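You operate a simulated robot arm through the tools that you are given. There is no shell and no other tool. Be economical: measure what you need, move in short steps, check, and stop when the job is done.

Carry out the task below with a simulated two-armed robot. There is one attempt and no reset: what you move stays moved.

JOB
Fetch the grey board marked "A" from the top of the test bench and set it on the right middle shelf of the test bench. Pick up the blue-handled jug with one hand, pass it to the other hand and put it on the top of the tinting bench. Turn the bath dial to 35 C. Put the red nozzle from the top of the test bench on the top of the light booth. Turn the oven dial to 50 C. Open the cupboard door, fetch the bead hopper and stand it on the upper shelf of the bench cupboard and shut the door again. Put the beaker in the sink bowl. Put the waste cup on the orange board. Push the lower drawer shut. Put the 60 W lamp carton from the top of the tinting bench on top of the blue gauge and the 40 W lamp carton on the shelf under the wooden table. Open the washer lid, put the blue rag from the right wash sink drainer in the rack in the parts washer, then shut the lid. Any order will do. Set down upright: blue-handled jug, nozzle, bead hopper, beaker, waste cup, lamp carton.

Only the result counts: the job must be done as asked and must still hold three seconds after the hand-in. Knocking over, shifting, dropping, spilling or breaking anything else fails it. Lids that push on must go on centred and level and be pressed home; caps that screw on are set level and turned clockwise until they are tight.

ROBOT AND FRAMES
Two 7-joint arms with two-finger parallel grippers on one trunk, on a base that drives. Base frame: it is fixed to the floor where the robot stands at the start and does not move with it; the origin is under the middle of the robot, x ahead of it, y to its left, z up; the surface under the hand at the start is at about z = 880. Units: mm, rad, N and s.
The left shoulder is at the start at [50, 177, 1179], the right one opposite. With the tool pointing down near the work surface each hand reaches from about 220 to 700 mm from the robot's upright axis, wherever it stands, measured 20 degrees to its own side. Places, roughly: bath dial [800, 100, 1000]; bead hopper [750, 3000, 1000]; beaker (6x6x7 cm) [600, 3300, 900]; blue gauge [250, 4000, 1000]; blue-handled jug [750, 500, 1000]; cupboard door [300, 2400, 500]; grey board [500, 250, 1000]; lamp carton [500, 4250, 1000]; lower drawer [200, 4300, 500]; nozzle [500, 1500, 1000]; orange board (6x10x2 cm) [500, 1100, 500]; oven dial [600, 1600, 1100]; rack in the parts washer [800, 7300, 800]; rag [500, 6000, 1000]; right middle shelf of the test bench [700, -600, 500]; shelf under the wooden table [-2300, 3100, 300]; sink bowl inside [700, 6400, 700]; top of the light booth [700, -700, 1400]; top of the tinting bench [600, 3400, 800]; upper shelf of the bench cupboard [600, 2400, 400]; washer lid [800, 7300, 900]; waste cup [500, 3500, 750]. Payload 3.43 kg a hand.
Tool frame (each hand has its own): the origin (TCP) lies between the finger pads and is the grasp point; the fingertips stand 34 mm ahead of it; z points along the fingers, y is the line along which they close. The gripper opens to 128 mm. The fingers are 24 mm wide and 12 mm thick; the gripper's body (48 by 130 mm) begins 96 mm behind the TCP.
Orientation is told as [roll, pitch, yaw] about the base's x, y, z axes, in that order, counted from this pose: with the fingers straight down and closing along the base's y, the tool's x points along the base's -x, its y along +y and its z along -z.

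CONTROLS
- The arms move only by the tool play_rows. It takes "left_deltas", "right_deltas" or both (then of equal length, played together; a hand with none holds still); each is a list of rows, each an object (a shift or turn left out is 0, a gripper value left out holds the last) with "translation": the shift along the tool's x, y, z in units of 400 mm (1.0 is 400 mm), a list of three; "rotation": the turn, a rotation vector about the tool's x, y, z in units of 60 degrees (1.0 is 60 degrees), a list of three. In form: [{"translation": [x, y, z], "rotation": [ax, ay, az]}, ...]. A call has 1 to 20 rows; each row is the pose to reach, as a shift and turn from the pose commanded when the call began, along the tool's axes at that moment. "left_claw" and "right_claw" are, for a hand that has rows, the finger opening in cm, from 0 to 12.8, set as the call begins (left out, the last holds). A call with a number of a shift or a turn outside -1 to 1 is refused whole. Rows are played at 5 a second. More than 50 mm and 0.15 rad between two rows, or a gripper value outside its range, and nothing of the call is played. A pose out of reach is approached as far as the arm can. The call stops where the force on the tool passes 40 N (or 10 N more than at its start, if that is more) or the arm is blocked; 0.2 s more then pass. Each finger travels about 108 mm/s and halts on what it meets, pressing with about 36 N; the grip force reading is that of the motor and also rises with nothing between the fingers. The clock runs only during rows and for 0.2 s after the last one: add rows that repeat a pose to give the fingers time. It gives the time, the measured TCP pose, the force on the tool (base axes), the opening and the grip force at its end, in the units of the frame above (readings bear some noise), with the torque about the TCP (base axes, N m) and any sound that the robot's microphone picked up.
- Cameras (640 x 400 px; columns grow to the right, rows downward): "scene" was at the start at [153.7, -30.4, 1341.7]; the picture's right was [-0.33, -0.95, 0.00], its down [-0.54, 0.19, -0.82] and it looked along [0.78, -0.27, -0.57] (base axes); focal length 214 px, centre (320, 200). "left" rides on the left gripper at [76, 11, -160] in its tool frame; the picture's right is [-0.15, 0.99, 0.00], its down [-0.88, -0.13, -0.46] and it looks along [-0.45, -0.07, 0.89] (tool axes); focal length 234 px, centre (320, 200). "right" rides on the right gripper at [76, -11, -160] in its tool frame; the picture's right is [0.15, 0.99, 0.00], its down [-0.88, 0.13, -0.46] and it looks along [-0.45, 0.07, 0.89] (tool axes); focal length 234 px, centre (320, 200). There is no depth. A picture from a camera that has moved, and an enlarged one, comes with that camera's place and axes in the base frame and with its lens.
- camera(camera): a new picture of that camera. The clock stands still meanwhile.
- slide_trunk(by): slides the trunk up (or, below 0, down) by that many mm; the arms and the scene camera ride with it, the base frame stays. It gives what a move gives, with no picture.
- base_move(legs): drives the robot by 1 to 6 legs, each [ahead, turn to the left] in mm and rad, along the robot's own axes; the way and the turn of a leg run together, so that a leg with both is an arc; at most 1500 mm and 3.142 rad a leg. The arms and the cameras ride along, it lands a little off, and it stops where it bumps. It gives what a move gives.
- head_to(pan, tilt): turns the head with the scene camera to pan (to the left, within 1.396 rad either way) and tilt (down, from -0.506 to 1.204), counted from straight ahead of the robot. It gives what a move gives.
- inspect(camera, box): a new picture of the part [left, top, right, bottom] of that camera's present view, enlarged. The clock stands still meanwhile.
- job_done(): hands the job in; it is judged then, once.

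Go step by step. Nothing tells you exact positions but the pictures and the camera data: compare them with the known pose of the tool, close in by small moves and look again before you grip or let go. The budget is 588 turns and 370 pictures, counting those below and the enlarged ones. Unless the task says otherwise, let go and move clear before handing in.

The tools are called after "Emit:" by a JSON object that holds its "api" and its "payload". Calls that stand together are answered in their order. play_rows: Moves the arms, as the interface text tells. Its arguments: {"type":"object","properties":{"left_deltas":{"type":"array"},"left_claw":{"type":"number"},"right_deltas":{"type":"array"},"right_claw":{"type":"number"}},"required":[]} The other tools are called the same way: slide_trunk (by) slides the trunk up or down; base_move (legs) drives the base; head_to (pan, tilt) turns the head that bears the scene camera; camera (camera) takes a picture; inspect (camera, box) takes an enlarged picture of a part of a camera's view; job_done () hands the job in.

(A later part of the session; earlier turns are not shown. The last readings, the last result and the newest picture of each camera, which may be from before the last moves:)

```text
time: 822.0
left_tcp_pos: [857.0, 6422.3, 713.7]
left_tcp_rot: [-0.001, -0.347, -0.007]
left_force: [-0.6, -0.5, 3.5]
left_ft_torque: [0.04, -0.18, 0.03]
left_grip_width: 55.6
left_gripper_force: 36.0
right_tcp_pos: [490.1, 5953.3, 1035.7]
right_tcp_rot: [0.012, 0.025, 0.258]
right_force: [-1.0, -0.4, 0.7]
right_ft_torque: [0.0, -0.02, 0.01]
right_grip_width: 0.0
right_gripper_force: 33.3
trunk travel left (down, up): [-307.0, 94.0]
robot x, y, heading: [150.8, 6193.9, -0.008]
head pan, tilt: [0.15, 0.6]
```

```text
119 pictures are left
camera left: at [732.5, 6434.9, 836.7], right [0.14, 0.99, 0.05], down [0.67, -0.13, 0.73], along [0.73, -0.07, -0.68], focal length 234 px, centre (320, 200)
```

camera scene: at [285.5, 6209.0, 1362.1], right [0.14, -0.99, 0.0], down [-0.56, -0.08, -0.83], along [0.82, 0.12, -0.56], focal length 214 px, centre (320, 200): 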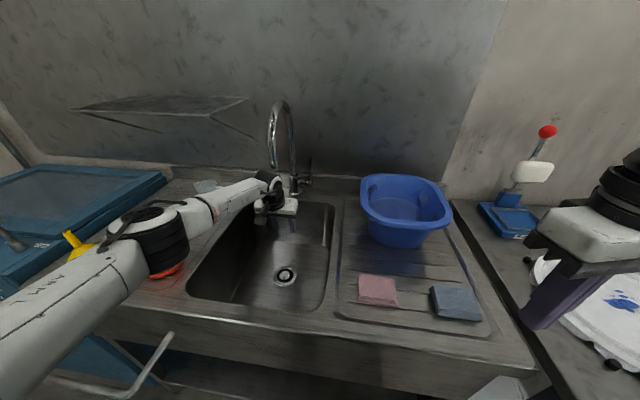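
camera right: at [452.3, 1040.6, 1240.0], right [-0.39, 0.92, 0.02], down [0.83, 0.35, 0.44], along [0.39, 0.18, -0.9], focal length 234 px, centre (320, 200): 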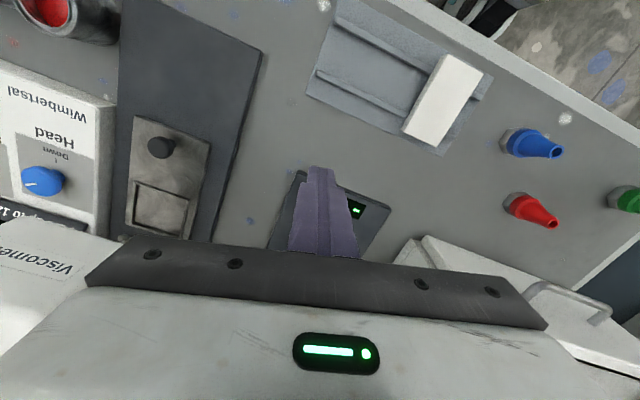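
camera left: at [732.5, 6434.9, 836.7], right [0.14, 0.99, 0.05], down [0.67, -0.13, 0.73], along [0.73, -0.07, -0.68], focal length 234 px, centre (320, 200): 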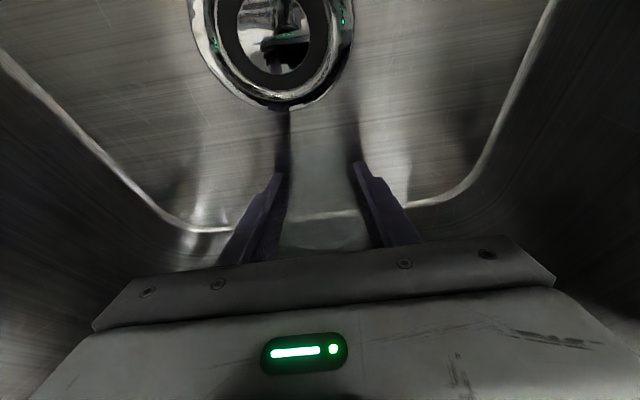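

Gentle contact (3.5 N). I open and withdraw upward.

Emit:
{"api": "play_rows", "payload": {"left_deltas": [{}, {}, {}], "left_claw": 7.5}}

Emit:
{"api": "play_rows", "payload": {"left_deltas": [{"translation": [0, 0, -0.1]}, {"translation": [0, 0, -0.2]}, {"translation": [-0.02, 0, -0.3]}, {"translation": [-0.03, 0, -0.4]}, {"translation": [-0.03, 0, -0.4]}]}}

Emit:
{"api": "camera", "payload": {"camera": "left"}}

Emit:
{"api": "camera", "payload": {"camera": "scene"}}

```text
time: 822.8
left_tcp_pos: [857.4, 6423.5, 711.8]
left_tcp_rot: [0.002, -0.347, -0.007]
left_force: [0.5, 4.3, 6.2]
left_ft_torque: [-0.06, 0.05, 0.02]
left_grip_width: 72.5
left_gripper_force: 0.0
right_tcp_pos: [490.6, 5953.5, 1036.2]
right_tcp_rot: [0.012, 0.025, 0.259]
right_force: [0.1, 0.3, 0.4]
right_ft_torque: [-0.02, -0.03, 0.01]
right_grip_width: 0.0
right_gripper_force: 32.8
trunk travel left (down, up): [-307.0, 94.0]
robot x, y, heading: [150.4, 6196.5, -0.008]
head pan, tilt: [0.15, 0.6]
```

```text
time: 824.0
left_tcp_pos: [814.9, 6422.7, 867.8]
left_tcp_rot: [0.001, -0.344, -0.005]
left_force: [-0.2, 0.3, 0.5]
left_ft_torque: [-0.02, 0.02, 0.03]
left_grip_width: 75.0
left_gripper_force: 0.0
right_tcp_pos: [492.0, 5953.1, 1035.5]
right_tcp_rot: [0.013, 0.023, 0.259]
right_force: [-0.2, 0.2, -0.5]
right_ft_torque: [0.0, 0.01, 0.0]
right_grip_width: 0.1
right_gripper_force: 32.5
trunk travel left (down, up): [-307.0, 94.0]
robot x, y, heading: [148.7, 6198.0, -0.008]
head pan, tilt: [0.15, 0.6]
```

```text
118 pictures are left
camera left: at [689.9, 6435.6, 990.3], right [0.14, 0.99, 0.05], down [0.67, -0.13, 0.73], along [0.72, -0.07, -0.69], focal length 234 px, centre (320, 200)
```

left: 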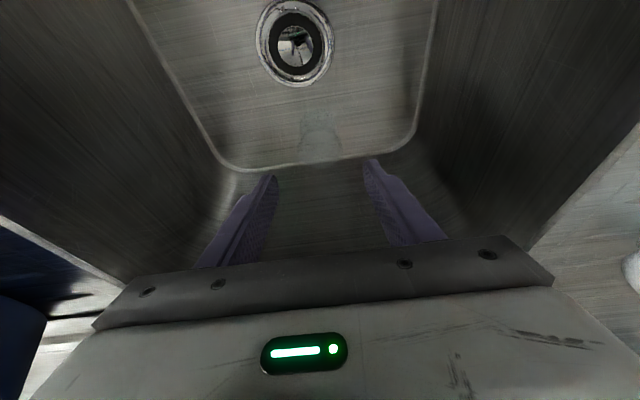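

```text
117 pictures are left
camera scene: at [309.4, 6208.5, 1299.0], right [0.14, -0.99, 0.0], down [-0.56, -0.08, -0.82], along [0.82, 0.12, -0.57], focal length 214 px, centre (320, 200)
```

scene: 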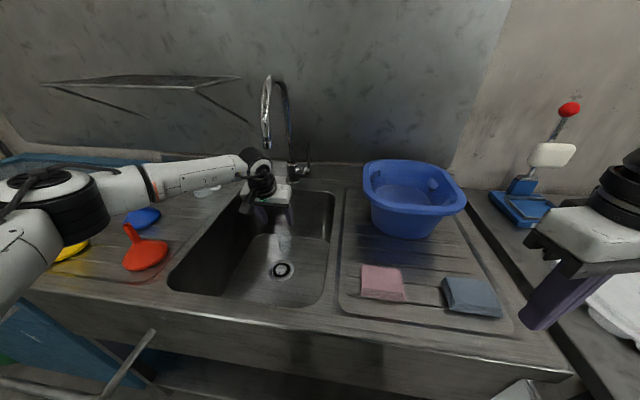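

The beaker stands in the bowl. I withdraw the left hand, then look at the blue rag with the right hand's camera.

Emit:
{"api": "base_move", "payload": {"legs": [[-90, 0]]}}

Emit:
{"api": "play_rows", "payload": {"left_deltas": [{"translation": [-0.03, 0, -0.09]}, {"translation": [-0.06, 0, -0.18]}, {"translation": [-0.09, 0, -0.28]}, {"translation": [-0.12, 0, -0.38]}, {"translation": [-0.15, 0, -0.48]}, {"translation": [-0.15, 0, -0.55]}]}}

Emit:
{"api": "camera", "payload": {"camera": "right"}}

```text
time: 825.1
left_tcp_pos: [724.5, 6422.5, 867.3]
left_tcp_rot: [0.0, -0.346, -0.006]
left_force: [0.0, -0.1, 0.4]
left_ft_torque: [0.02, -0.02, 0.0]
left_grip_width: 74.6
left_gripper_force: 0.0
right_tcp_pos: [401.4, 5954.4, 1035.3]
right_tcp_rot: [0.012, 0.026, 0.258]
right_force: [0.4, 0.1, 0.1]
right_ft_torque: [0.01, 0.01, 0.05]
right_grip_width: 0.3
right_gripper_force: 33.2
trunk travel left (down, up): [-307.0, 94.0]
robot x, y, heading: [62.5, 6197.1, -0.009]
head pan, tilt: [0.15, 0.6]
```

```text
time: 826.5
left_tcp_pos: [709.0, 6424.5, 1094.5]
left_tcp_rot: [0.002, -0.344, -0.007]
left_force: [1.4, 0.4, 0.2]
left_ft_torque: [-0.03, -0.05, 0.0]
left_grip_width: 75.0
left_gripper_force: 0.1
right_tcp_pos: [402.3, 5954.5, 1037.1]
right_tcp_rot: [0.013, 0.024, 0.259]
right_force: [-0.1, -0.2, 0.1]
right_ft_torque: [0.03, 0.02, 0.0]
right_grip_width: 0.0
right_gripper_force: 32.5
trunk travel left (down, up): [-307.0, 94.0]
robot x, y, heading: [61.0, 6199.4, -0.007]
head pan, tilt: [0.15, 0.6]
```

```text
116 pictures are left
camera right: at [336.4, 5924.3, 1198.8], right [-0.39, 0.92, 0.02], down [0.83, 0.35, 0.44], along [0.39, 0.18, -0.9], focal length 234 px, centre (320, 200)
```

right: 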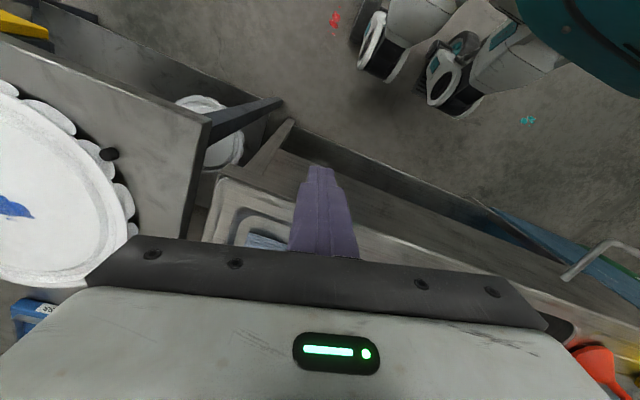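

Emit:
{"api": "play_rows", "payload": {"right_deltas": [{"translation": [-0.09, -0.03, -0.02], "rotation": [0, 0, 0.08]}, {"translation": [-0.18, -0.06, -0.04], "rotation": [0, 0, 0.16]}, {"translation": [-0.27, -0.09, -0.04], "rotation": [0, 0, 0.247]}, {"translation": [-0.356, -0.12, -0.04], "rotation": [0, 0, 0.247]}, {"translation": [-0.356, -0.12, -0.04], "rotation": [0, 0, 0.247]}], "right_claw": 12.8}}

Emit:
{"api": "camera", "payload": {"camera": "right"}}

```text
time: 827.7
left_tcp_pos: [706.6, 6423.6, 1095.5]
left_tcp_rot: [0.0, -0.345, -0.007]
left_force: [0.2, 0.2, 0.2]
left_ft_torque: [-0.02, 0.03, -0.05]
left_grip_width: 75.1
left_gripper_force: 0.1
right_tcp_pos: [552.2, 5944.9, 1047.0]
right_tcp_rot: [0.005, 0.028, 0.001]
right_force: [-0.2, -0.1, -0.2]
right_ft_torque: [0.01, -0.01, 0.0]
right_grip_width: 128.2
right_gripper_force: 0.1
trunk travel left (down, up): [-307.0, 94.0]
robot x, y, heading: [62.9, 6198.3, -0.006]
head pan, tilt: [0.15, 0.6]
```

```text
115 pictures are left
camera right: at [481.4, 5933.5, 1210.7], right [-0.15, 0.99, 0.01], down [0.89, 0.13, 0.43], along [0.43, 0.07, -0.9], focal length 234 px, centre (320, 200)
```

right: 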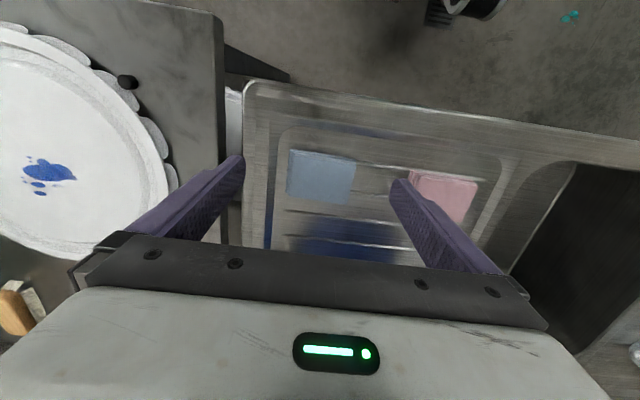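

The blue rag is about 95 × 70 mm at (599, 5955). Before picking it I look at the parts washer.

Emit:
{"api": "head_to", "payload": {"pan": 0.9, "tilt": 0.4}}

Emit:
{"api": "camera", "payload": {"camera": "scene"}}

```text
time: 828.8
left_tcp_pos: [708.1, 6423.2, 1094.1]
left_tcp_rot: [-0.001, -0.345, -0.007]
left_force: [0.2, 0.1, -0.5]
left_ft_torque: [-0.01, 0.01, 0.01]
left_grip_width: 75.3
left_gripper_force: 0.1
right_tcp_pos: [552.4, 5944.7, 1047.7]
right_tcp_rot: [0.007, 0.029, 0.0]
right_force: [0.4, 0.1, -0.5]
right_ft_torque: [0.01, 0.01, 0.0]
right_grip_width: 128.1
right_gripper_force: 0.1
trunk travel left (down, up): [-307.0, 94.0]
robot x, y, heading: [60.4, 6200.1, -0.002]
head pan, tilt: [0.901, 0.4]
```

```text
114 pictures are left
camera scene: at [190.6, 6268.7, 1317.2], right [0.78, -0.63, 0.0], down [-0.24, -0.3, -0.92], along [0.58, 0.72, -0.39], focal length 214 px, centre (320, 200)
```

scene: 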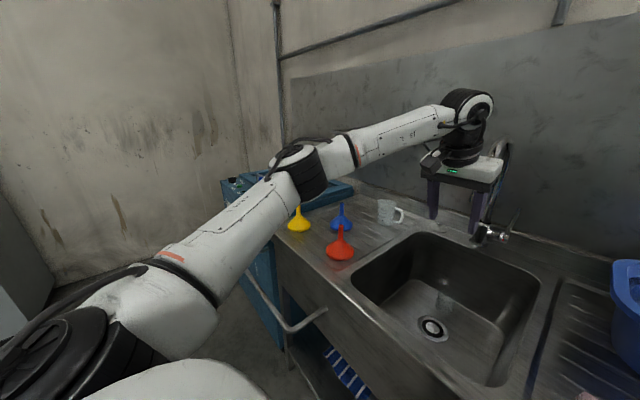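

I pick the rag first. Right hand over it and down.

Emit:
{"api": "play_rows", "payload": {"right_deltas": [{"translation": [-0.06, 0.013, 0.05], "rotation": [0, -0.027, 0]}, {"translation": [-0.1175, 0.025, 0.12], "rotation": [0, -0.027, 0]}, {"translation": [-0.1175, 0.025, 0.22], "rotation": [0, -0.027, 0]}, {"translation": [-0.1175, 0.025, 0.28], "rotation": [0, -0.027, 0]}, {"translation": [-0.1175, 0.025, 0.28], "rotation": [0, -0.027, 0]}], "right_claw": 12}}

Emit:
{"api": "camera", "payload": {"camera": "right"}}

```text
time: 830.0
left_tcp_pos: [708.0, 6424.3, 1094.4]
left_tcp_rot: [0.0, -0.346, -0.008]
left_force: [0.5, -0.1, -0.1]
left_ft_torque: [0.01, 0.01, 0.02]
left_grip_width: 75.1
left_gripper_force: 0.1
right_tcp_pos: [596.4, 5954.8, 933.8]
right_tcp_rot: [0.006, -0.003, 0.001]
right_force: [0.2, -1.3, -0.2]
right_ft_torque: [0.03, 0.0, 0.02]
right_grip_width: 120.3
right_gripper_force: 0.1
trunk travel left (down, up): [-307.0, 94.0]
robot x, y, heading: [64.4, 6198.1, -0.008]
head pan, tilt: [0.901, 0.4]
```

```text
113 pictures are left
camera right: at [521.0, 5943.9, 1095.4], right [-0.15, 0.99, 0.01], down [0.88, 0.13, 0.46], along [0.45, 0.07, -0.89], focal length 234 px, centre (320, 200)
```

right: 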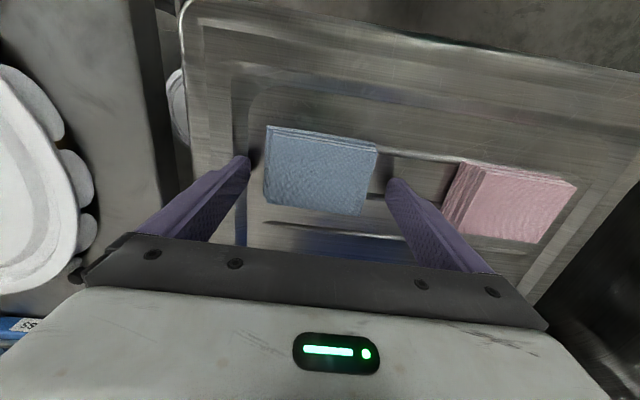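

Emit:
{"api": "play_rows", "payload": {"right_deltas": [{"translation": [0, 0, 0.03]}, {"translation": [0, 0, 0.048]}, {"translation": [0, 0, 0.048]}]}}

Emit:
{"api": "play_rows", "payload": {"right_deltas": [{}, {}, {}, {}, {}], "right_claw": 4}}

Emit:
{"api": "camera", "payload": {"camera": "right"}}

```text
time: 830.6
left_tcp_pos: [705.2, 6423.6, 1097.2]
left_tcp_rot: [0.0, -0.347, -0.008]
left_force: [-0.2, 0.4, -0.5]
left_ft_torque: [0.02, 0.02, -0.01]
left_grip_width: 75.1
left_gripper_force: 0.0
right_tcp_pos: [597.9, 5954.6, 928.8]
right_tcp_rot: [0.004, -0.014, -0.006]
right_force: [-13.2, 0.1, 20.8]
right_ft_torque: [-1.33, 0.7, -0.88]
right_grip_width: 120.1
right_gripper_force: 0.2
trunk travel left (down, up): [-307.0, 94.0]
robot x, y, heading: [61.1, 6198.3, -0.007]
head pan, tilt: [0.901, 0.4]
stopped in row 2 (right hand): the force on the tool passed its limit at 48 N (the readings are from after the stop); the commanded pose is now the measured one
```

```text
time: 831.8
left_tcp_pos: [706.5, 6422.1, 1094.9]
left_tcp_rot: [0.0, -0.347, -0.007]
left_force: [-0.1, 0.5, -0.7]
left_ft_torque: [-0.01, 0.03, 0.0]
left_grip_width: 75.1
left_gripper_force: 0.0
right_tcp_pos: [599.2, 5951.6, 929.0]
right_tcp_rot: [0.001, -0.023, -0.003]
right_force: [1.8, -18.7, 32.3]
right_ft_torque: [-1.28, 0.3, -0.03]
right_grip_width: 89.0
right_gripper_force: 36.1
trunk travel left (down, up): [-307.0, 94.0]
robot x, y, heading: [61.2, 6198.0, -0.009]
head pan, tilt: [0.901, 0.4]
```

```text
112 pictures are left
camera right: at [520.7, 5942.3, 1088.7], right [-0.14, 0.99, 0.0], down [0.87, 0.13, 0.48], along [0.47, 0.07, -0.88], focal length 234 px, centre (320, 200)
```

right: 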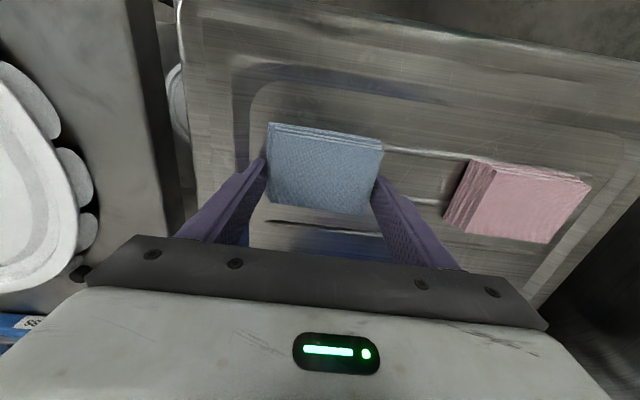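

Gripped at 89 mm. Lift the rag.

Emit:
{"api": "play_rows", "payload": {"right_deltas": [{"translation": [0, 0, -0.03]}, {"translation": [0, 0, -0.12]}, {"translation": [0, 0, -0.22]}, {"translation": [0, 0, -0.32]}, {"translation": [0, 0, -0.4]}, {"translation": [0, 0, -0.4]}]}}

Emit:
{"api": "camera", "payload": {"camera": "right"}}

```text
time: 833.2
left_tcp_pos: [707.8, 6423.8, 1095.1]
left_tcp_rot: [-0.001, -0.345, -0.007]
left_force: [0.8, 0.3, -0.3]
left_ft_torque: [0.0, -0.02, -0.03]
left_grip_width: 74.8
left_gripper_force: 0.0
right_tcp_pos: [596.6, 5953.6, 1086.8]
right_tcp_rot: [0.004, -0.013, -0.002]
right_force: [0.6, 0.6, 0.2]
right_ft_torque: [-0.03, 0.02, -0.02]
right_grip_width: 88.7
right_gripper_force: 36.1
trunk travel left (down, up): [-307.0, 94.0]
robot x, y, heading: [63.1, 6197.0, -0.006]
head pan, tilt: [0.901, 0.4]
```

```text
111 pictures are left
camera right: at [519.2, 5943.1, 1247.1], right [-0.14, 0.99, 0.0], down [0.88, 0.13, 0.47], along [0.46, 0.07, -0.88], focal length 234 px, centre (320, 200)
```

right: 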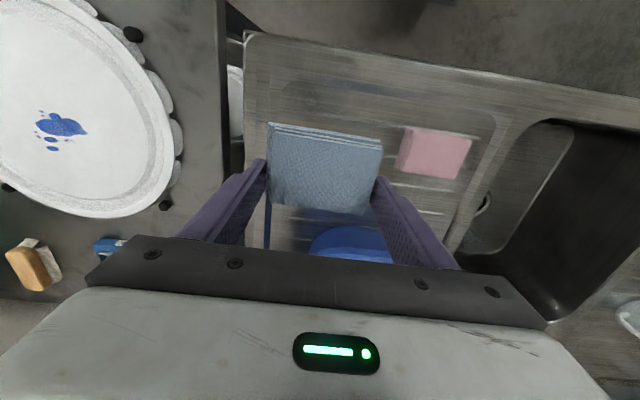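

Rag in hand. I back away and drive to the parts washer (y ≈ 7050), then look.

Emit:
{"api": "base_move", "payload": {"legs": [[-700, 0], [0, 1.57], [850, 0], [0, -1.57]]}}

Emit:
{"api": "head_to", "payload": {"pan": 0.2, "tilt": 0.45}}

Emit:
{"api": "camera", "payload": {"camera": "scene"}}

```text
time: 848.8
left_tcp_pos: [-7.0, 7294.2, 1095.6]
left_tcp_rot: [0.0, -0.345, 0.02]
left_force: [-0.6, 0.9, -0.1]
left_ft_torque: [0.0, 0.0, 0.0]
left_grip_width: 75.1
left_gripper_force: 0.1
right_tcp_pos: [-106.6, 6822.1, 1087.2]
right_tcp_rot: [0.004, -0.012, 0.025]
right_force: [-0.3, -0.2, 0.3]
right_ft_torque: [0.01, 0.02, 0.0]
right_grip_width: 88.8
right_gripper_force: 35.8
trunk travel left (down, up): [-307.0, 94.0]
robot x, y, heading: [-645.6, 7049.7, 0.027]
head pan, tilt: [0.901, 0.4]
```

```text
time: 849.9
left_tcp_pos: [-6.8, 7293.7, 1093.6]
left_tcp_rot: [0.0, -0.346, 0.019]
left_force: [-0.7, -0.1, -0.6]
left_ft_torque: [0.0, 0.01, 0.03]
left_grip_width: 75.1
left_gripper_force: 0.1
right_tcp_pos: [-105.8, 6821.4, 1085.9]
right_tcp_rot: [0.004, -0.013, 0.024]
right_force: [-0.3, 0.5, 0.5]
right_ft_torque: [-0.01, 0.02, 0.0]
right_grip_width: 89.0
right_gripper_force: 35.8
trunk travel left (down, up): [-307.0, 94.0]
robot x, y, heading: [-647.6, 7050.9, 0.023]
head pan, tilt: [0.201, 0.45]
```

```text
110 pictures are left
camera scene: at [-486.4, 7071.8, 1312.6], right [0.22, -0.98, 0.0], down [-0.42, -0.1, -0.9], along [0.88, 0.2, -0.44], focal length 214 px, centre (320, 200)
```

scene: 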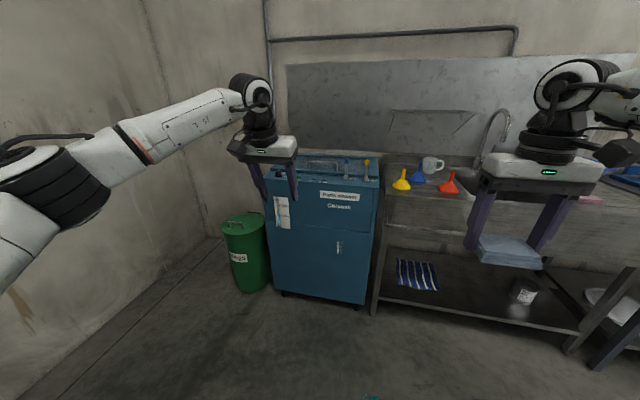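

Emit:
{"api": "inspect", "payload": {"camera": "scene", "box": [230, 120, 470, 320]}}

```text
2.00 times, centred on (350, 220) of scene
camera zoom: at [-486.4, 7071.8, 1312.6], right [0.22, -0.98, 0.0], down [-0.42, -0.1, -0.9], along [0.88, 0.2, -0.44], focal length 429 px, centre (260, 160)
```

zoom: 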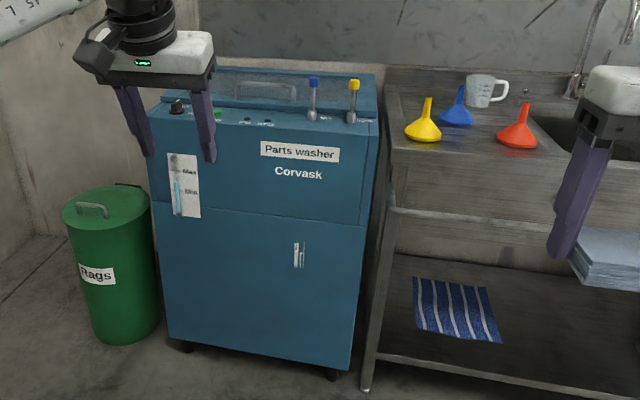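

Emit:
{"api": "base_move", "payload": {"legs": [[0, -0.023], [380, 0]]}}

Emit:
{"api": "head_to", "payload": {"pan": 0.3, "tilt": 0.6}}

Emit:
{"api": "camera", "payload": {"camera": "scene"}}

Emit:
{"api": "camera", "payload": {"camera": "left"}}

```text
time: 852.6
left_tcp_pos: [381.0, 7279.5, 1094.5]
left_tcp_rot: [-0.001, -0.344, -0.002]
left_force: [0.3, 0.2, -0.4]
left_ft_torque: [0.0, -0.01, -0.02]
left_grip_width: 75.0
left_gripper_force: 0.2
right_tcp_pos: [271.8, 6808.7, 1086.2]
right_tcp_rot: [0.004, -0.011, 0.003]
right_force: [1.1, 0.2, 0.1]
right_ft_torque: [-0.02, 0.02, -0.03]
right_grip_width: 88.9
right_gripper_force: 36.2
trunk travel left (down, up): [-307.0, 94.0]
robot x, y, heading: [-261.6, 7051.0, 0.001]
head pan, tilt: [0.201, 0.45]
```

```text
time: 853.3
left_tcp_pos: [381.5, 7279.5, 1096.2]
left_tcp_rot: [0.0, -0.346, 0.0]
left_force: [-0.1, -0.4, 0.3]
left_ft_torque: [-0.01, -0.02, -0.01]
left_grip_width: 74.9
left_gripper_force: 0.0
right_tcp_pos: [272.4, 6809.4, 1087.6]
right_tcp_rot: [0.004, -0.013, 0.004]
right_force: [-0.5, -0.2, -0.1]
right_ft_torque: [-0.02, 0.0, -0.01]
right_grip_width: 88.7
right_gripper_force: 36.2
trunk travel left (down, up): [-307.0, 94.0]
robot x, y, heading: [-260.5, 7051.0, -0.004]
head pan, tilt: [0.3, 0.6]
```

```text
108 pictures are left
camera scene: at [-108.7, 7075.0, 1299.1], right [0.29, -0.96, 0.0], down [-0.54, -0.17, -0.83], along [0.79, 0.24, -0.56], focal length 214 px, centre (320, 200)
```

scene: 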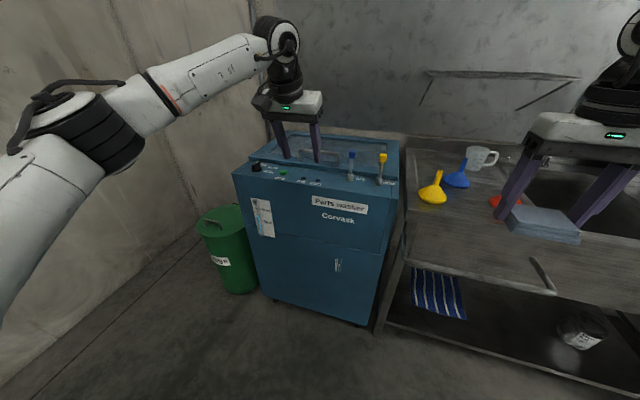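

```text
107 pictures are left
camera left: at [256.2, 7291.6, 1217.8], right [0.14, 0.99, 0.05], down [0.67, -0.13, 0.73], along [0.73, -0.07, -0.69], focal length 234 px, centre (320, 200)
```

left: 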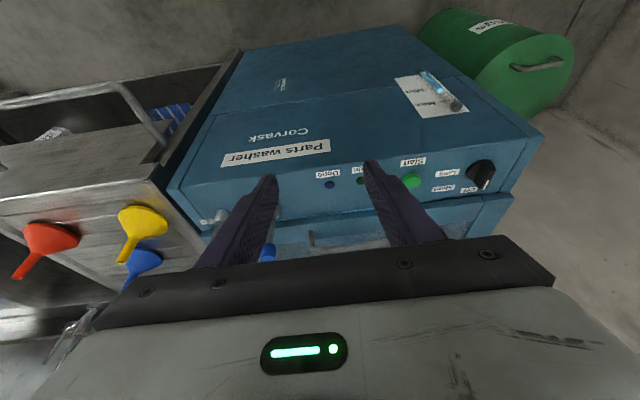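

Emit:
{"api": "inspect", "payload": {"camera": "scene", "box": [220, 110, 420, 230]}}

Emit:
{"api": "inspect", "payload": {"camera": "left", "box": [160, 130, 560, 270]}}

```text
3.20 times, centred on (320, 170) of scene
camera zoom: at [-108.7, 7075.0, 1299.1], right [0.29, -0.96, 0.0], down [-0.54, -0.17, -0.83], along [0.79, 0.24, -0.56], focal length 686 px, centre (320, 296)
```

zoom: 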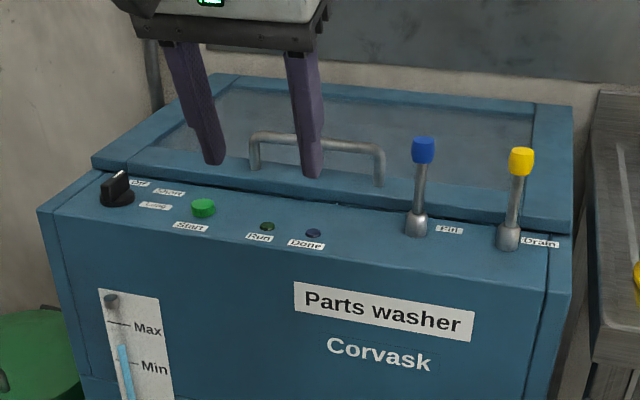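

```text
1.60 times, centred on (360, 200) of left
camera zoom: at [256.2, 7291.6, 1217.8], right [0.14, 0.99, 0.05], down [0.67, -0.13, 0.73], along [0.73, -0.07, -0.69], focal length 375 px, centre (256, 200)
```

zoom: 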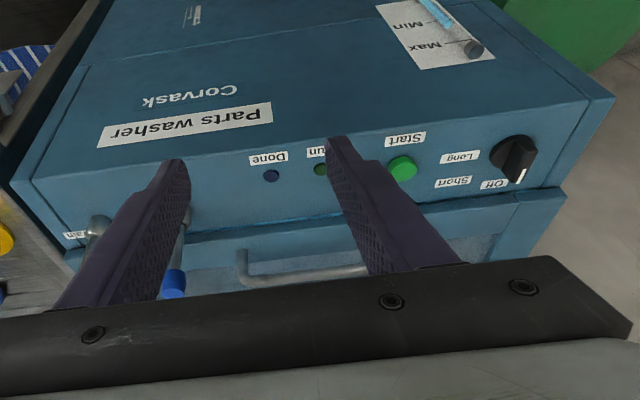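

The lid handle is a bar along y at about (641, 7306, 987), with two valve levers at (560, 7167) and (567, 7068) to avoid. Plan: left hand grips the bar's left part (closing in the x–z plane) and lifts; right hand puts the rag in from the front. First I orient the left hand.

Emit:
{"api": "play_rows", "payload": {"left_deltas": [{"translation": [0.06, 0, -0.06], "rotation": [0, 0, -0.12]}, {"translation": [0.12, 0, -0.1], "rotation": [0, 0, -0.25]}, {"translation": [0.18, 0, -0.14], "rotation": [0, 0, -0.38]}, {"translation": [0.2, 0, -0.14], "rotation": [0, 0, -0.5]}, {"translation": [0.2, 0, -0.14], "rotation": [0, 0, -0.62]}, {"translation": [0.2, 0, -0.14], "rotation": [0, 0, -0.75]}, {"translation": [0.2, 0, -0.14], "rotation": [0, 0, -0.75]}], "left_claw": 6}}

Emit:
{"api": "play_rows", "payload": {"left_deltas": [{"rotation": [0, 0, -0.12]}, {"rotation": [0, 0, -0.25]}, {"rotation": [0, 0, -0.38]}, {"rotation": [0, 0, -0.5]}, {"rotation": [0, 0, -0.62]}, {"rotation": [0, 0, -0.75]}, {"rotation": [0, 0, -0.75]}]}}

```text
time: 854.9
left_tcp_pos: [286.5, 7278.7, 1119.8]
left_tcp_rot: [-0.249, -0.239, 0.814]
left_force: [0.5, -0.6, -0.6]
left_ft_torque: [0.0, -0.03, 0.0]
left_grip_width: 60.1
left_gripper_force: 0.0
right_tcp_pos: [272.9, 6809.5, 1087.2]
right_tcp_rot: [0.003, -0.012, 0.003]
right_force: [-0.1, -0.7, -0.2]
right_ft_torque: [-0.03, 0.0, -0.02]
right_grip_width: 88.8
right_gripper_force: 35.9
trunk travel left (down, up): [-307.0, 94.0]
robot x, y, heading: [-266.1, 7049.9, -0.004]
head pan, tilt: [0.3, 0.6]
```

```text
time: 856.5
left_tcp_pos: [286.0, 7278.7, 1121.0]
left_tcp_rot: [-0.347, -0.001, 1.57]
left_force: [-0.2, 0.8, 0.2]
left_ft_torque: [-0.02, -0.02, 0.01]
left_grip_width: 60.0
left_gripper_force: 0.0
right_tcp_pos: [271.7, 6809.4, 1086.8]
right_tcp_rot: [0.005, -0.013, 0.003]
right_force: [-0.6, 0.0, -1.0]
right_ft_torque: [-0.02, 0.01, -0.03]
right_grip_width: 88.9
right_gripper_force: 35.8
trunk travel left (down, up): [-307.0, 94.0]
robot x, y, heading: [-263.7, 7052.1, -0.004]
head pan, tilt: [0.3, 0.6]
```

Emit:
{"api": "slide_trunk", "payload": {"by": 94}}

Emit:
{"api": "base_move", "payload": {"legs": [[0, 1.57], [190, 0], [0, -1.57], [220, 0]]}}

Emit:
{"api": "camera", "payload": {"camera": "left"}}

Emit:
{"api": "head_to", "payload": {"pan": 0.0, "tilt": 0.7}}

Emit:
{"api": "camera", "payload": {"camera": "scene"}}

```text
time: 857.8
left_tcp_pos: [288.4, 7279.3, 1214.3]
left_tcp_rot: [-0.343, 0.002, 1.569]
left_force: [0.4, -1.0, -0.3]
left_ft_torque: [0.03, -0.01, -0.02]
left_grip_width: 59.8
left_gripper_force: 0.0
right_tcp_pos: [274.2, 6807.9, 1180.2]
right_tcp_rot: [0.003, -0.011, 0.004]
right_force: [-0.6, -0.5, -1.0]
right_ft_torque: [0.01, 0.01, 0.01]
right_grip_width: 88.7
right_gripper_force: 36.2
trunk travel left (down, up): [-401.0, 0.0]
robot x, y, heading: [-266.4, 7051.0, -0.004]
head pan, tilt: [0.3, 0.6]
```

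```text
time: 868.3
left_tcp_pos: [508.5, 7470.5, 1213.7]
left_tcp_rot: [-0.344, 0.001, 1.573]
left_force: [0.8, -0.3, -0.5]
left_ft_torque: [-0.02, -0.02, 0.01]
left_grip_width: 60.0
left_gripper_force: 0.0
right_tcp_pos: [495.2, 6998.8, 1181.0]
right_tcp_rot: [0.005, -0.012, 0.008]
right_force: [0.1, -0.2, -0.4]
right_ft_torque: [-0.01, 0.04, 0.0]
right_grip_width: 88.9
right_gripper_force: 35.5
trunk travel left (down, up): [-401.0, 0.0]
robot x, y, heading: [-40.3, 7239.1, 0.001]
head pan, tilt: [0.3, 0.6]
```

```text
104 pictures are left
camera left: at [444.5, 7395.6, 1359.3], right [-0.93, 0.14, -0.33], down [-0.03, 0.88, 0.47], along [0.36, 0.45, -0.82], focal length 234 px, centre (320, 200)
```

left: 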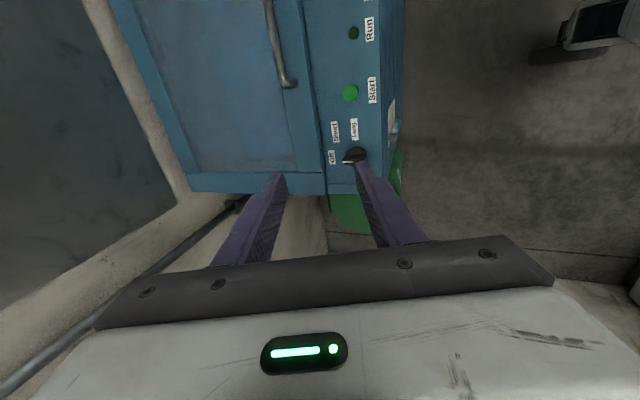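

```text
time: 869.1
left_tcp_pos: [508.3, 7470.6, 1213.7]
left_tcp_rot: [-0.345, -0.001, 1.573]
left_force: [-0.3, -0.6, 0.5]
left_ft_torque: [0.02, 0.0, -0.01]
left_grip_width: 59.9
left_gripper_force: 0.0
right_tcp_pos: [494.2, 6999.5, 1180.0]
right_tcp_rot: [0.004, -0.012, 0.008]
right_force: [-0.1, 0.7, -0.6]
right_ft_torque: [-0.02, 0.04, 0.0]
right_grip_width: 89.2
right_gripper_force: 36.2
trunk travel left (down, up): [-401.0, 0.0]
robot x, y, heading: [-40.7, 7244.0, 0.003]
head pan, tilt: [0.0, 0.7]
```

```text
103 pictures are left
camera scene: at [113.6, 7238.8, 1384.4], right [0.0, -1.0, 0.0], down [-0.64, 0.0, -0.77], along [0.77, 0.0, -0.64], focal length 214 px, centre (320, 200)
```

scene: 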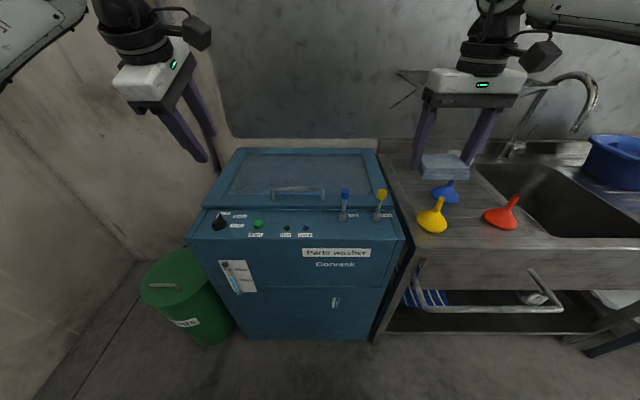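

The scene matches: bar from y 7226 to 7384 at x ≈ 650, lid front x ≈ 590, hinge x ≈ 980. I drive 100 mm closer and bring the left hand above the bar's left half.

Emit:
{"api": "base_move", "payload": {"legs": [[100, 0]]}}

Emit:
{"api": "play_rows", "payload": {"left_deltas": [{"translation": [0.1, 0.0, 0.0]}, {"translation": [0.2, 0.01, 0.05]}, {"translation": [0.3, 0.02, 0.1]}, {"translation": [0.314, 0.028, 0.2]}, {"translation": [0.314, 0.028, 0.3]}, {"translation": [0.314, 0.028, 0.346]}, {"translation": [0.314, 0.028, 0.346]}], "left_claw": 4.5}}

Emit:
{"api": "camera", "payload": {"camera": "left"}}

Emit:
{"api": "inspect", "payload": {"camera": "scene", "box": [180, 100, 420, 280]}}

```text
time: 870.2
left_tcp_pos: [608.9, 7470.8, 1214.0]
left_tcp_rot: [-0.346, -0.001, 1.573]
left_force: [-0.2, 1.1, 0.6]
left_ft_torque: [-0.01, 0.01, -0.01]
left_grip_width: 60.1
left_gripper_force: 0.0
right_tcp_pos: [594.9, 7000.1, 1180.0]
right_tcp_rot: [0.003, -0.012, 0.007]
right_force: [1.0, -0.1, -1.0]
right_ft_torque: [-0.01, 0.03, -0.01]
right_grip_width: 88.9
right_gripper_force: 36.2
trunk travel left (down, up): [-401.0, 0.0]
robot x, y, heading: [62.2, 7236.6, -0.0]
head pan, tilt: [0.0, 0.7]
```

```text
time: 871.8
left_tcp_pos: [643.5, 7345.5, 1078.8]
left_tcp_rot: [-0.346, 0.0, 1.573]
left_force: [0.2, -0.2, -0.3]
left_ft_torque: [0.01, 0.01, 0.0]
left_grip_width: 45.1
left_gripper_force: 0.1
right_tcp_pos: [593.6, 7000.0, 1180.5]
right_tcp_rot: [0.003, -0.012, 0.007]
right_force: [0.3, 0.0, -0.3]
right_ft_torque: [-0.01, 0.0, 0.02]
right_grip_width: 88.8
right_gripper_force: 36.1
trunk travel left (down, up): [-401.0, 0.0]
robot x, y, heading: [58.6, 7237.3, 0.0]
head pan, tilt: [0.0, 0.7]
```

```text
102 pictures are left
camera left: at [579.4, 7270.4, 1224.8], right [-0.93, 0.15, -0.34], down [-0.03, 0.88, 0.47], along [0.36, 0.45, -0.81], focal length 234 px, centre (320, 200)
```

left: 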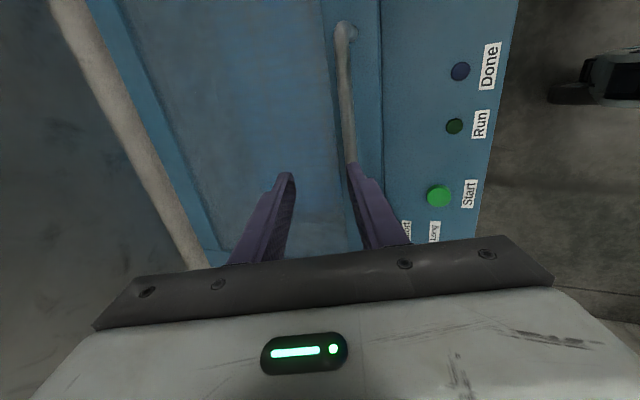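

```text
2.22 times, centred on (300, 190) of scene
camera zoom: at [212.6, 7238.7, 1384.4], right [0.0, -1.0, 0.0], down [-0.64, 0.0, -0.77], along [0.77, 0.0, -0.64], focal length 477 px, centre (364, 222)
```

zoom: 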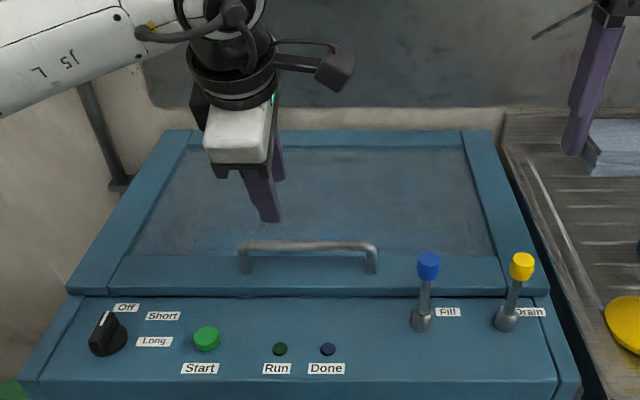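

Bar at x ≈ 642, z ≈ 987. I shift forward-finger clearance and lower around the bar.

Emit:
{"api": "play_rows", "payload": {"left_deltas": [{"translation": [0, 0.05, 0.0]}, {"translation": [0, 0.082, 0.05]}, {"translation": [0, 0.082, 0.11]}, {"translation": [0, 0.082, 0.11]}]}}

Emit:
{"api": "camera", "payload": {"camera": "left"}}

Emit:
{"api": "inspect", "payload": {"camera": "scene", "box": [240, 140, 360, 260]}}

```text
time: 872.8
left_tcp_pos: [628.7, 7344.9, 1027.4]
left_tcp_rot: [-0.347, 0.0, 1.572]
left_force: [-1.0, 0.0, 0.6]
left_ft_torque: [0.0, 0.03, -0.02]
left_grip_width: 44.9
left_gripper_force: 0.1
right_tcp_pos: [593.0, 7000.4, 1181.3]
right_tcp_rot: [0.005, -0.012, 0.007]
right_force: [-0.5, -0.5, -1.2]
right_ft_torque: [0.01, 0.02, 0.0]
right_grip_width: 88.9
right_gripper_force: 36.8
trunk travel left (down, up): [-401.0, 0.0]
robot x, y, heading: [64.6, 7240.1, 0.003]
head pan, tilt: [0.0, 0.7]
```

```text
100 pictures are left
camera left: at [563.1, 7270.0, 1172.8], right [-0.93, 0.15, -0.34], down [-0.03, 0.88, 0.47], along [0.36, 0.45, -0.81], focal length 234 px, centre (320, 200)
```

left: 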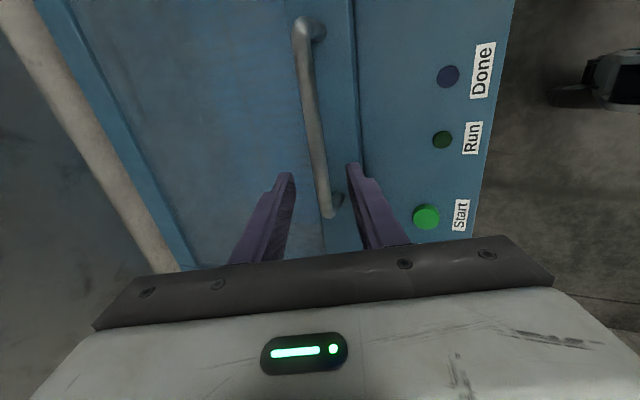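

```text
3.33 times, centred on (300, 200) of scene
camera zoom: at [212.6, 7238.8, 1384.4], right [0.0, -1.0, 0.0], down [-0.64, 0.0, -0.77], along [0.77, 0.0, -0.64], focal length 715 px, centre (387, 200)
```

zoom: 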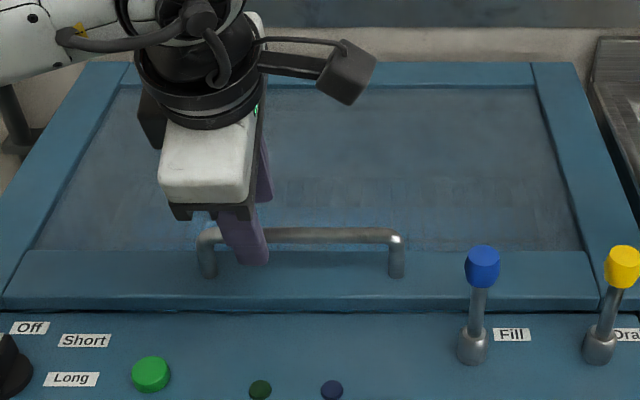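

Emit:
{"api": "play_rows", "payload": {"left_deltas": [{"translation": [0, 0, 0.03]}, {"translation": [0, 0, 0.058]}, {"translation": [0, 0, 0.058]}]}}

Emit:
{"api": "play_rows", "payload": {"left_deltas": [{}, {}, {}, {}], "left_claw": 0.5}}

Emit:
{"api": "camera", "payload": {"camera": "left"}}

```text
time: 873.6
left_tcp_pos: [635.5, 7345.6, 1005.3]
left_tcp_rot: [-0.345, -0.002, 1.573]
left_force: [-0.7, -0.1, 0.1]
left_ft_torque: [0.0, 0.03, 0.02]
left_grip_width: 45.0
left_gripper_force: 0.0
right_tcp_pos: [594.6, 7000.8, 1181.0]
right_tcp_rot: [0.002, -0.012, 0.008]
right_force: [0.3, 0.4, -1.0]
right_ft_torque: [0.02, 0.03, 0.03]
right_grip_width: 89.1
right_gripper_force: 36.2
trunk travel left (down, up): [-401.0, 0.0]
robot x, y, heading: [60.8, 7241.7, 0.008]
head pan, tilt: [0.0, 0.7]
```

```text
time: 874.6
left_tcp_pos: [633.9, 7345.5, 1005.0]
left_tcp_rot: [-0.346, 0.0, 1.573]
left_force: [-6.0, 0.1, -2.2]
left_ft_torque: [0.18, 0.28, 0.16]
left_grip_width: 13.7
left_gripper_force: 44.8
right_tcp_pos: [592.8, 6999.2, 1180.2]
right_tcp_rot: [0.003, -0.015, 0.007]
right_force: [0.5, -0.1, 0.2]
right_ft_torque: [0.03, -0.01, -0.02]
right_grip_width: 88.8
right_gripper_force: 35.9
trunk travel left (down, up): [-401.0, 0.0]
robot x, y, heading: [56.0, 7244.6, 0.0]
head pan, tilt: [0.0, 0.7]
```

```text
98 pictures are left
camera left: at [570.3, 7270.1, 1150.8], right [-0.93, 0.15, -0.33], down [-0.03, 0.88, 0.47], along [0.36, 0.45, -0.82], focal length 234 px, centre (320, 200)
```

left: 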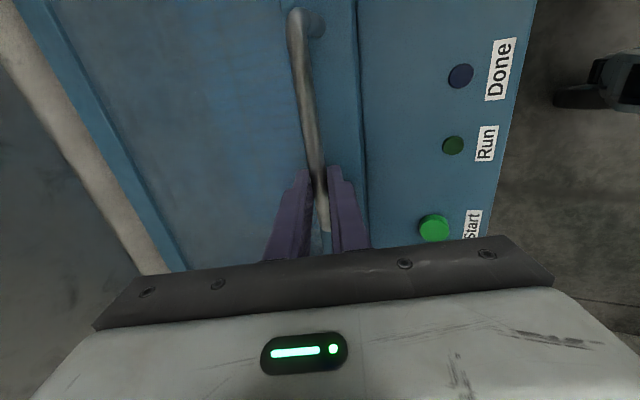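

Bar gripped (13.7 mm). I lift along the hinge arc to 20° in small steps.

Emit:
{"api": "play_rows", "payload": {"left_deltas": [{"translation": [0, -0.018, -0.033]}, {"translation": [0, -0.036, -0.065]}, {"translation": [0, -0.057, -0.096]}, {"translation": [0, -0.078, -0.127]}, {"translation": [0, -0.1, -0.156]}, {"translation": [0, -0.125, -0.185]}, {"translation": [0, -0.15, -0.212]}, {"translation": [0, -0.177, -0.239]}, {"translation": [0, -0.177, -0.239]}]}}

Emit:
{"api": "camera", "payload": {"camera": "scene"}}

```text
time: 876.6
left_tcp_pos: [669.5, 7344.9, 1121.4]
left_tcp_rot: [-0.349, 0.0, 1.572]
left_force: [-2.3, 1.3, 1.9]
left_ft_torque: [0.24, 0.04, 0.36]
left_grip_width: 13.6
left_gripper_force: 45.0
right_tcp_pos: [594.4, 7000.4, 1182.7]
right_tcp_rot: [0.003, -0.014, 0.007]
right_force: [-0.5, -0.6, -0.2]
right_ft_torque: [-0.03, 0.0, 0.02]
right_grip_width: 88.7
right_gripper_force: 36.1
trunk travel left (down, up): [-401.0, 0.0]
robot x, y, heading: [59.3, 7238.8, -0.002]
head pan, tilt: [0.0, 0.7]
```

```text
97 pictures are left
camera scene: at [212.1, 7238.9, 1384.5], right [0.0, -1.0, 0.0], down [-0.64, 0.0, -0.77], along [0.77, 0.0, -0.64], focal length 214 px, centre (320, 200)
```

scene: 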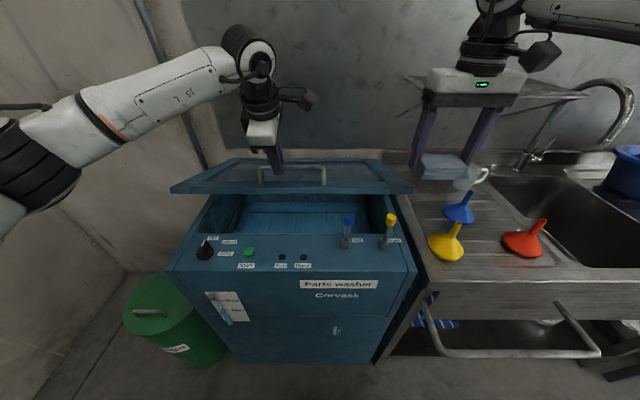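

The lid follows almost weightlessly. I continue to 50°.

Emit:
{"api": "play_rows", "payload": {"left_deltas": [{"translation": [0, -0.028, -0.025]}, {"translation": [0, -0.057, -0.049]}, {"translation": [0, -0.087, -0.071]}, {"translation": [0, -0.117, -0.093]}, {"translation": [0, -0.149, -0.112]}, {"translation": [0, -0.181, -0.131]}, {"translation": [0, -0.215, -0.148]}, {"translation": [0, -0.248, -0.164]}, {"translation": [0, -0.283, -0.178]}, {"translation": [0, -0.318, -0.19]}, {"translation": [0, -0.354, -0.201]}, {"translation": [0, -0.39, -0.211]}, {"translation": [0, -0.39, -0.211]}]}}

Emit:
{"api": "camera", "payload": {"camera": "scene"}}

```text
time: 879.4
left_tcp_pos: [747.6, 7348.3, 1227.9]
left_tcp_rot: [-0.34, 0.004, 1.561]
left_force: [19.1, -26.5, -19.3]
left_ft_torque: [-0.92, -0.32, 0.84]
left_grip_width: 13.4
left_gripper_force: 45.3
left hand out of reach, approached as far as the arm can: row 9, 10, 11, 12, 13
right_tcp_pos: [598.9, 6996.9, 1177.6]
right_tcp_rot: [0.009, -0.009, 0.007]
right_force: [0.4, 0.2, -0.3]
right_ft_torque: [0.0, -0.01, -0.03]
right_grip_width: 88.7
right_gripper_force: 35.5
trunk travel left (down, up): [-401.0, 0.0]
robot x, y, heading: [53.9, 7237.8, -0.003]
head pan, tilt: [0.0, 0.7]
```

```text
96 pictures are left
camera scene: at [219.1, 7233.7, 1383.1], right [0.0, -1.0, 0.0], down [-0.65, 0.0, -0.76], along [0.76, 0.0, -0.65], focal length 214 px, centre (320, 200)
```

scene: 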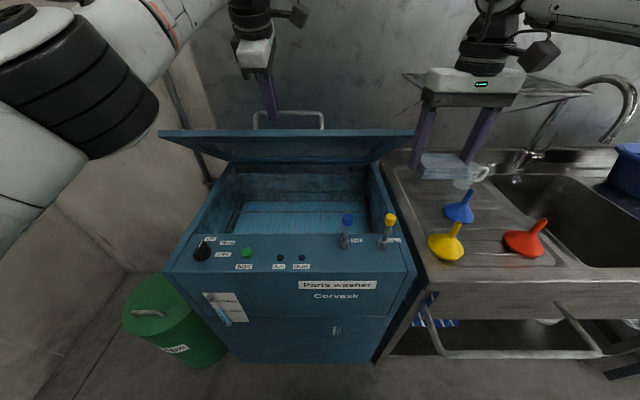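

The lid is at about 42°, at the arm's reach limit. I relax the left hand slightly, keeping hold, and check forces.

Emit:
{"api": "play_rows", "payload": {"left_deltas": [{"translation": [0, 0.02, 0.012]}, {"translation": [0, 0.035, 0.02]}, {"translation": [0, 0.035, 0.02]}]}}

```text
time: 880.2
left_tcp_pos: [735.6, 7350.7, 1219.2]
left_tcp_rot: [-0.346, 0.005, 1.563]
left_force: [16.4, -27.6, -13.8]
left_ft_torque: [-0.97, -0.3, 0.55]
left_grip_width: 13.9
left_gripper_force: 45.2
right_tcp_pos: [597.7, 6997.3, 1177.8]
right_tcp_rot: [0.008, -0.007, 0.006]
right_force: [0.2, -0.3, -0.7]
right_ft_torque: [0.0, 0.0, -0.03]
right_grip_width: 88.9
right_gripper_force: 36.3
trunk travel left (down, up): [-401.0, 0.0]
robot x, y, heading: [59.3, 7240.1, 0.002]
head pan, tilt: [0.0, 0.7]
```

Emit:
{"api": "play_rows", "payload": {"left_deltas": [{"translation": [0.02, -0.006, 0.01]}, {"translation": [0.035, -0.01, 0.016]}, {"translation": [0.035, -0.01, 0.016]}]}}

```text
time: 881.0
left_tcp_pos: [735.5, 7351.3, 1218.0]
left_tcp_rot: [-0.346, -0.004, 1.578]
left_force: [-6.8, 9.2, 6.8]
left_ft_torque: [-0.49, 0.26, -0.22]
left_grip_width: 14.0
left_gripper_force: 45.1
right_tcp_pos: [591.2, 7000.0, 1181.9]
right_tcp_rot: [0.005, -0.014, 0.007]
right_force: [-0.5, 0.4, -1.2]
right_ft_torque: [0.01, 0.0, 0.04]
right_grip_width: 89.1
right_gripper_force: 36.1
trunk travel left (down, up): [-401.0, 0.0]
robot x, y, heading: [55.0, 7238.5, 0.003]
head pan, tilt: [0.0, 0.7]
```

Balanced now (lid ≈ 39°). I tilt the right hand with the rag forward and move it in front of the opening, above the levers.

Emit:
{"api": "play_rows", "payload": {"right_deltas": [{"translation": [0.03, 0, 0], "rotation": [0, -0.12, 0]}, {"translation": [0.06, 0, 0], "rotation": [0, -0.24, 0]}, {"translation": [0.09, 0, 0], "rotation": [0, -0.36, 0]}, {"translation": [0.1, 0.03, 0], "rotation": [0, -0.48, 0]}, {"translation": [0.1, 0.1, 0], "rotation": [0, -0.573, 0]}, {"translation": [0.1, 0.2, 0.02], "rotation": [0, -0.573, 0]}, {"translation": [0.1, 0.3, 0.04], "rotation": [0, -0.573, 0]}, {"translation": [0.08, 0.4, 0.06], "rotation": [0, -0.573, 0]}, {"translation": [0.06, 0.5, 0.06], "rotation": [0, -0.573, 0]}, {"translation": [0.04, 0.6, 0.06], "rotation": [0, -0.573, 0]}, {"translation": [0.02, 0.68, 0.06], "rotation": [0, -0.573, 0]}, {"translation": [0.02, 0.68, 0.06], "rotation": [0, -0.573, 0]}]}}

Emit:
{"api": "camera", "payload": {"camera": "right"}}

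Emit:
{"api": "camera", "payload": {"camera": "scene"}}

```text
time: 883.6
left_tcp_pos: [734.8, 7351.1, 1218.0]
left_tcp_rot: [-0.347, -0.002, 1.577]
left_force: [-9.7, 21.1, 9.2]
left_ft_torque: [0.47, 0.18, 0.3]
left_grip_width: 13.6
left_gripper_force: 44.8
right_tcp_pos: [552.3, 7144.0, 1158.0]
right_tcp_rot: [0.003, -0.616, 0.007]
right_force: [0.0, 0.5, 0.0]
right_ft_torque: [0.02, 0.02, -0.02]
right_grip_width: 88.8
right_gripper_force: 35.9
right hand out of reach, approached as far as the arm can: row 8, 9, 10, 11, 12
trunk travel left (down, up): [-401.0, 0.0]
robot x, y, heading: [55.9, 7240.0, 0.001]
head pan, tilt: [0.0, 0.7]
```

```text
95 pictures are left
camera right: at [398.9, 7132.8, 1245.8], right [-0.13, 0.99, -0.08], down [0.45, 0.13, 0.88], along [0.88, 0.08, -0.47], focal length 234 px, centre (320, 200)
```

right: 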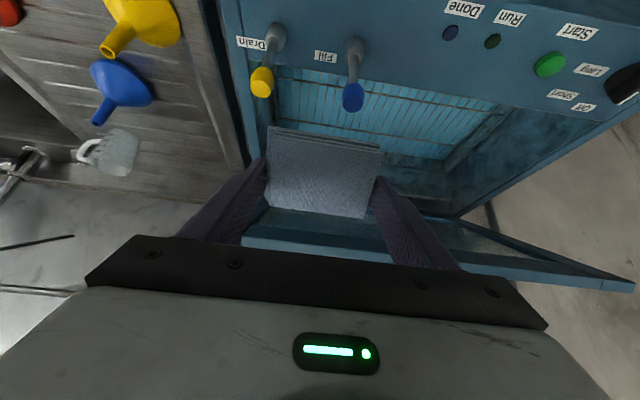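

```text
94 pictures are left
camera scene: at [210.0, 7242.1, 1384.8], right [0.0, -1.0, 0.0], down [-0.64, 0.0, -0.77], along [0.77, 0.0, -0.64], focal length 214 px, centre (320, 200)
```

scene: 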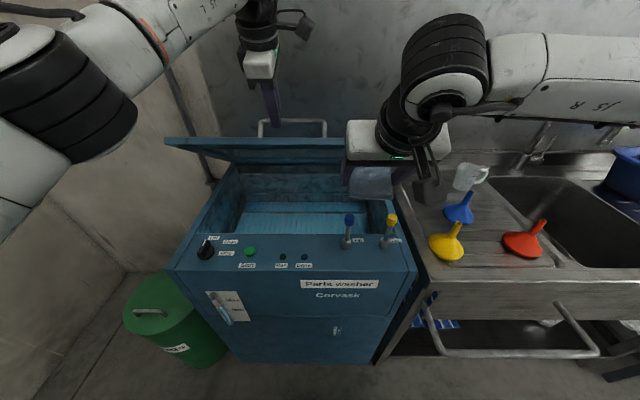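

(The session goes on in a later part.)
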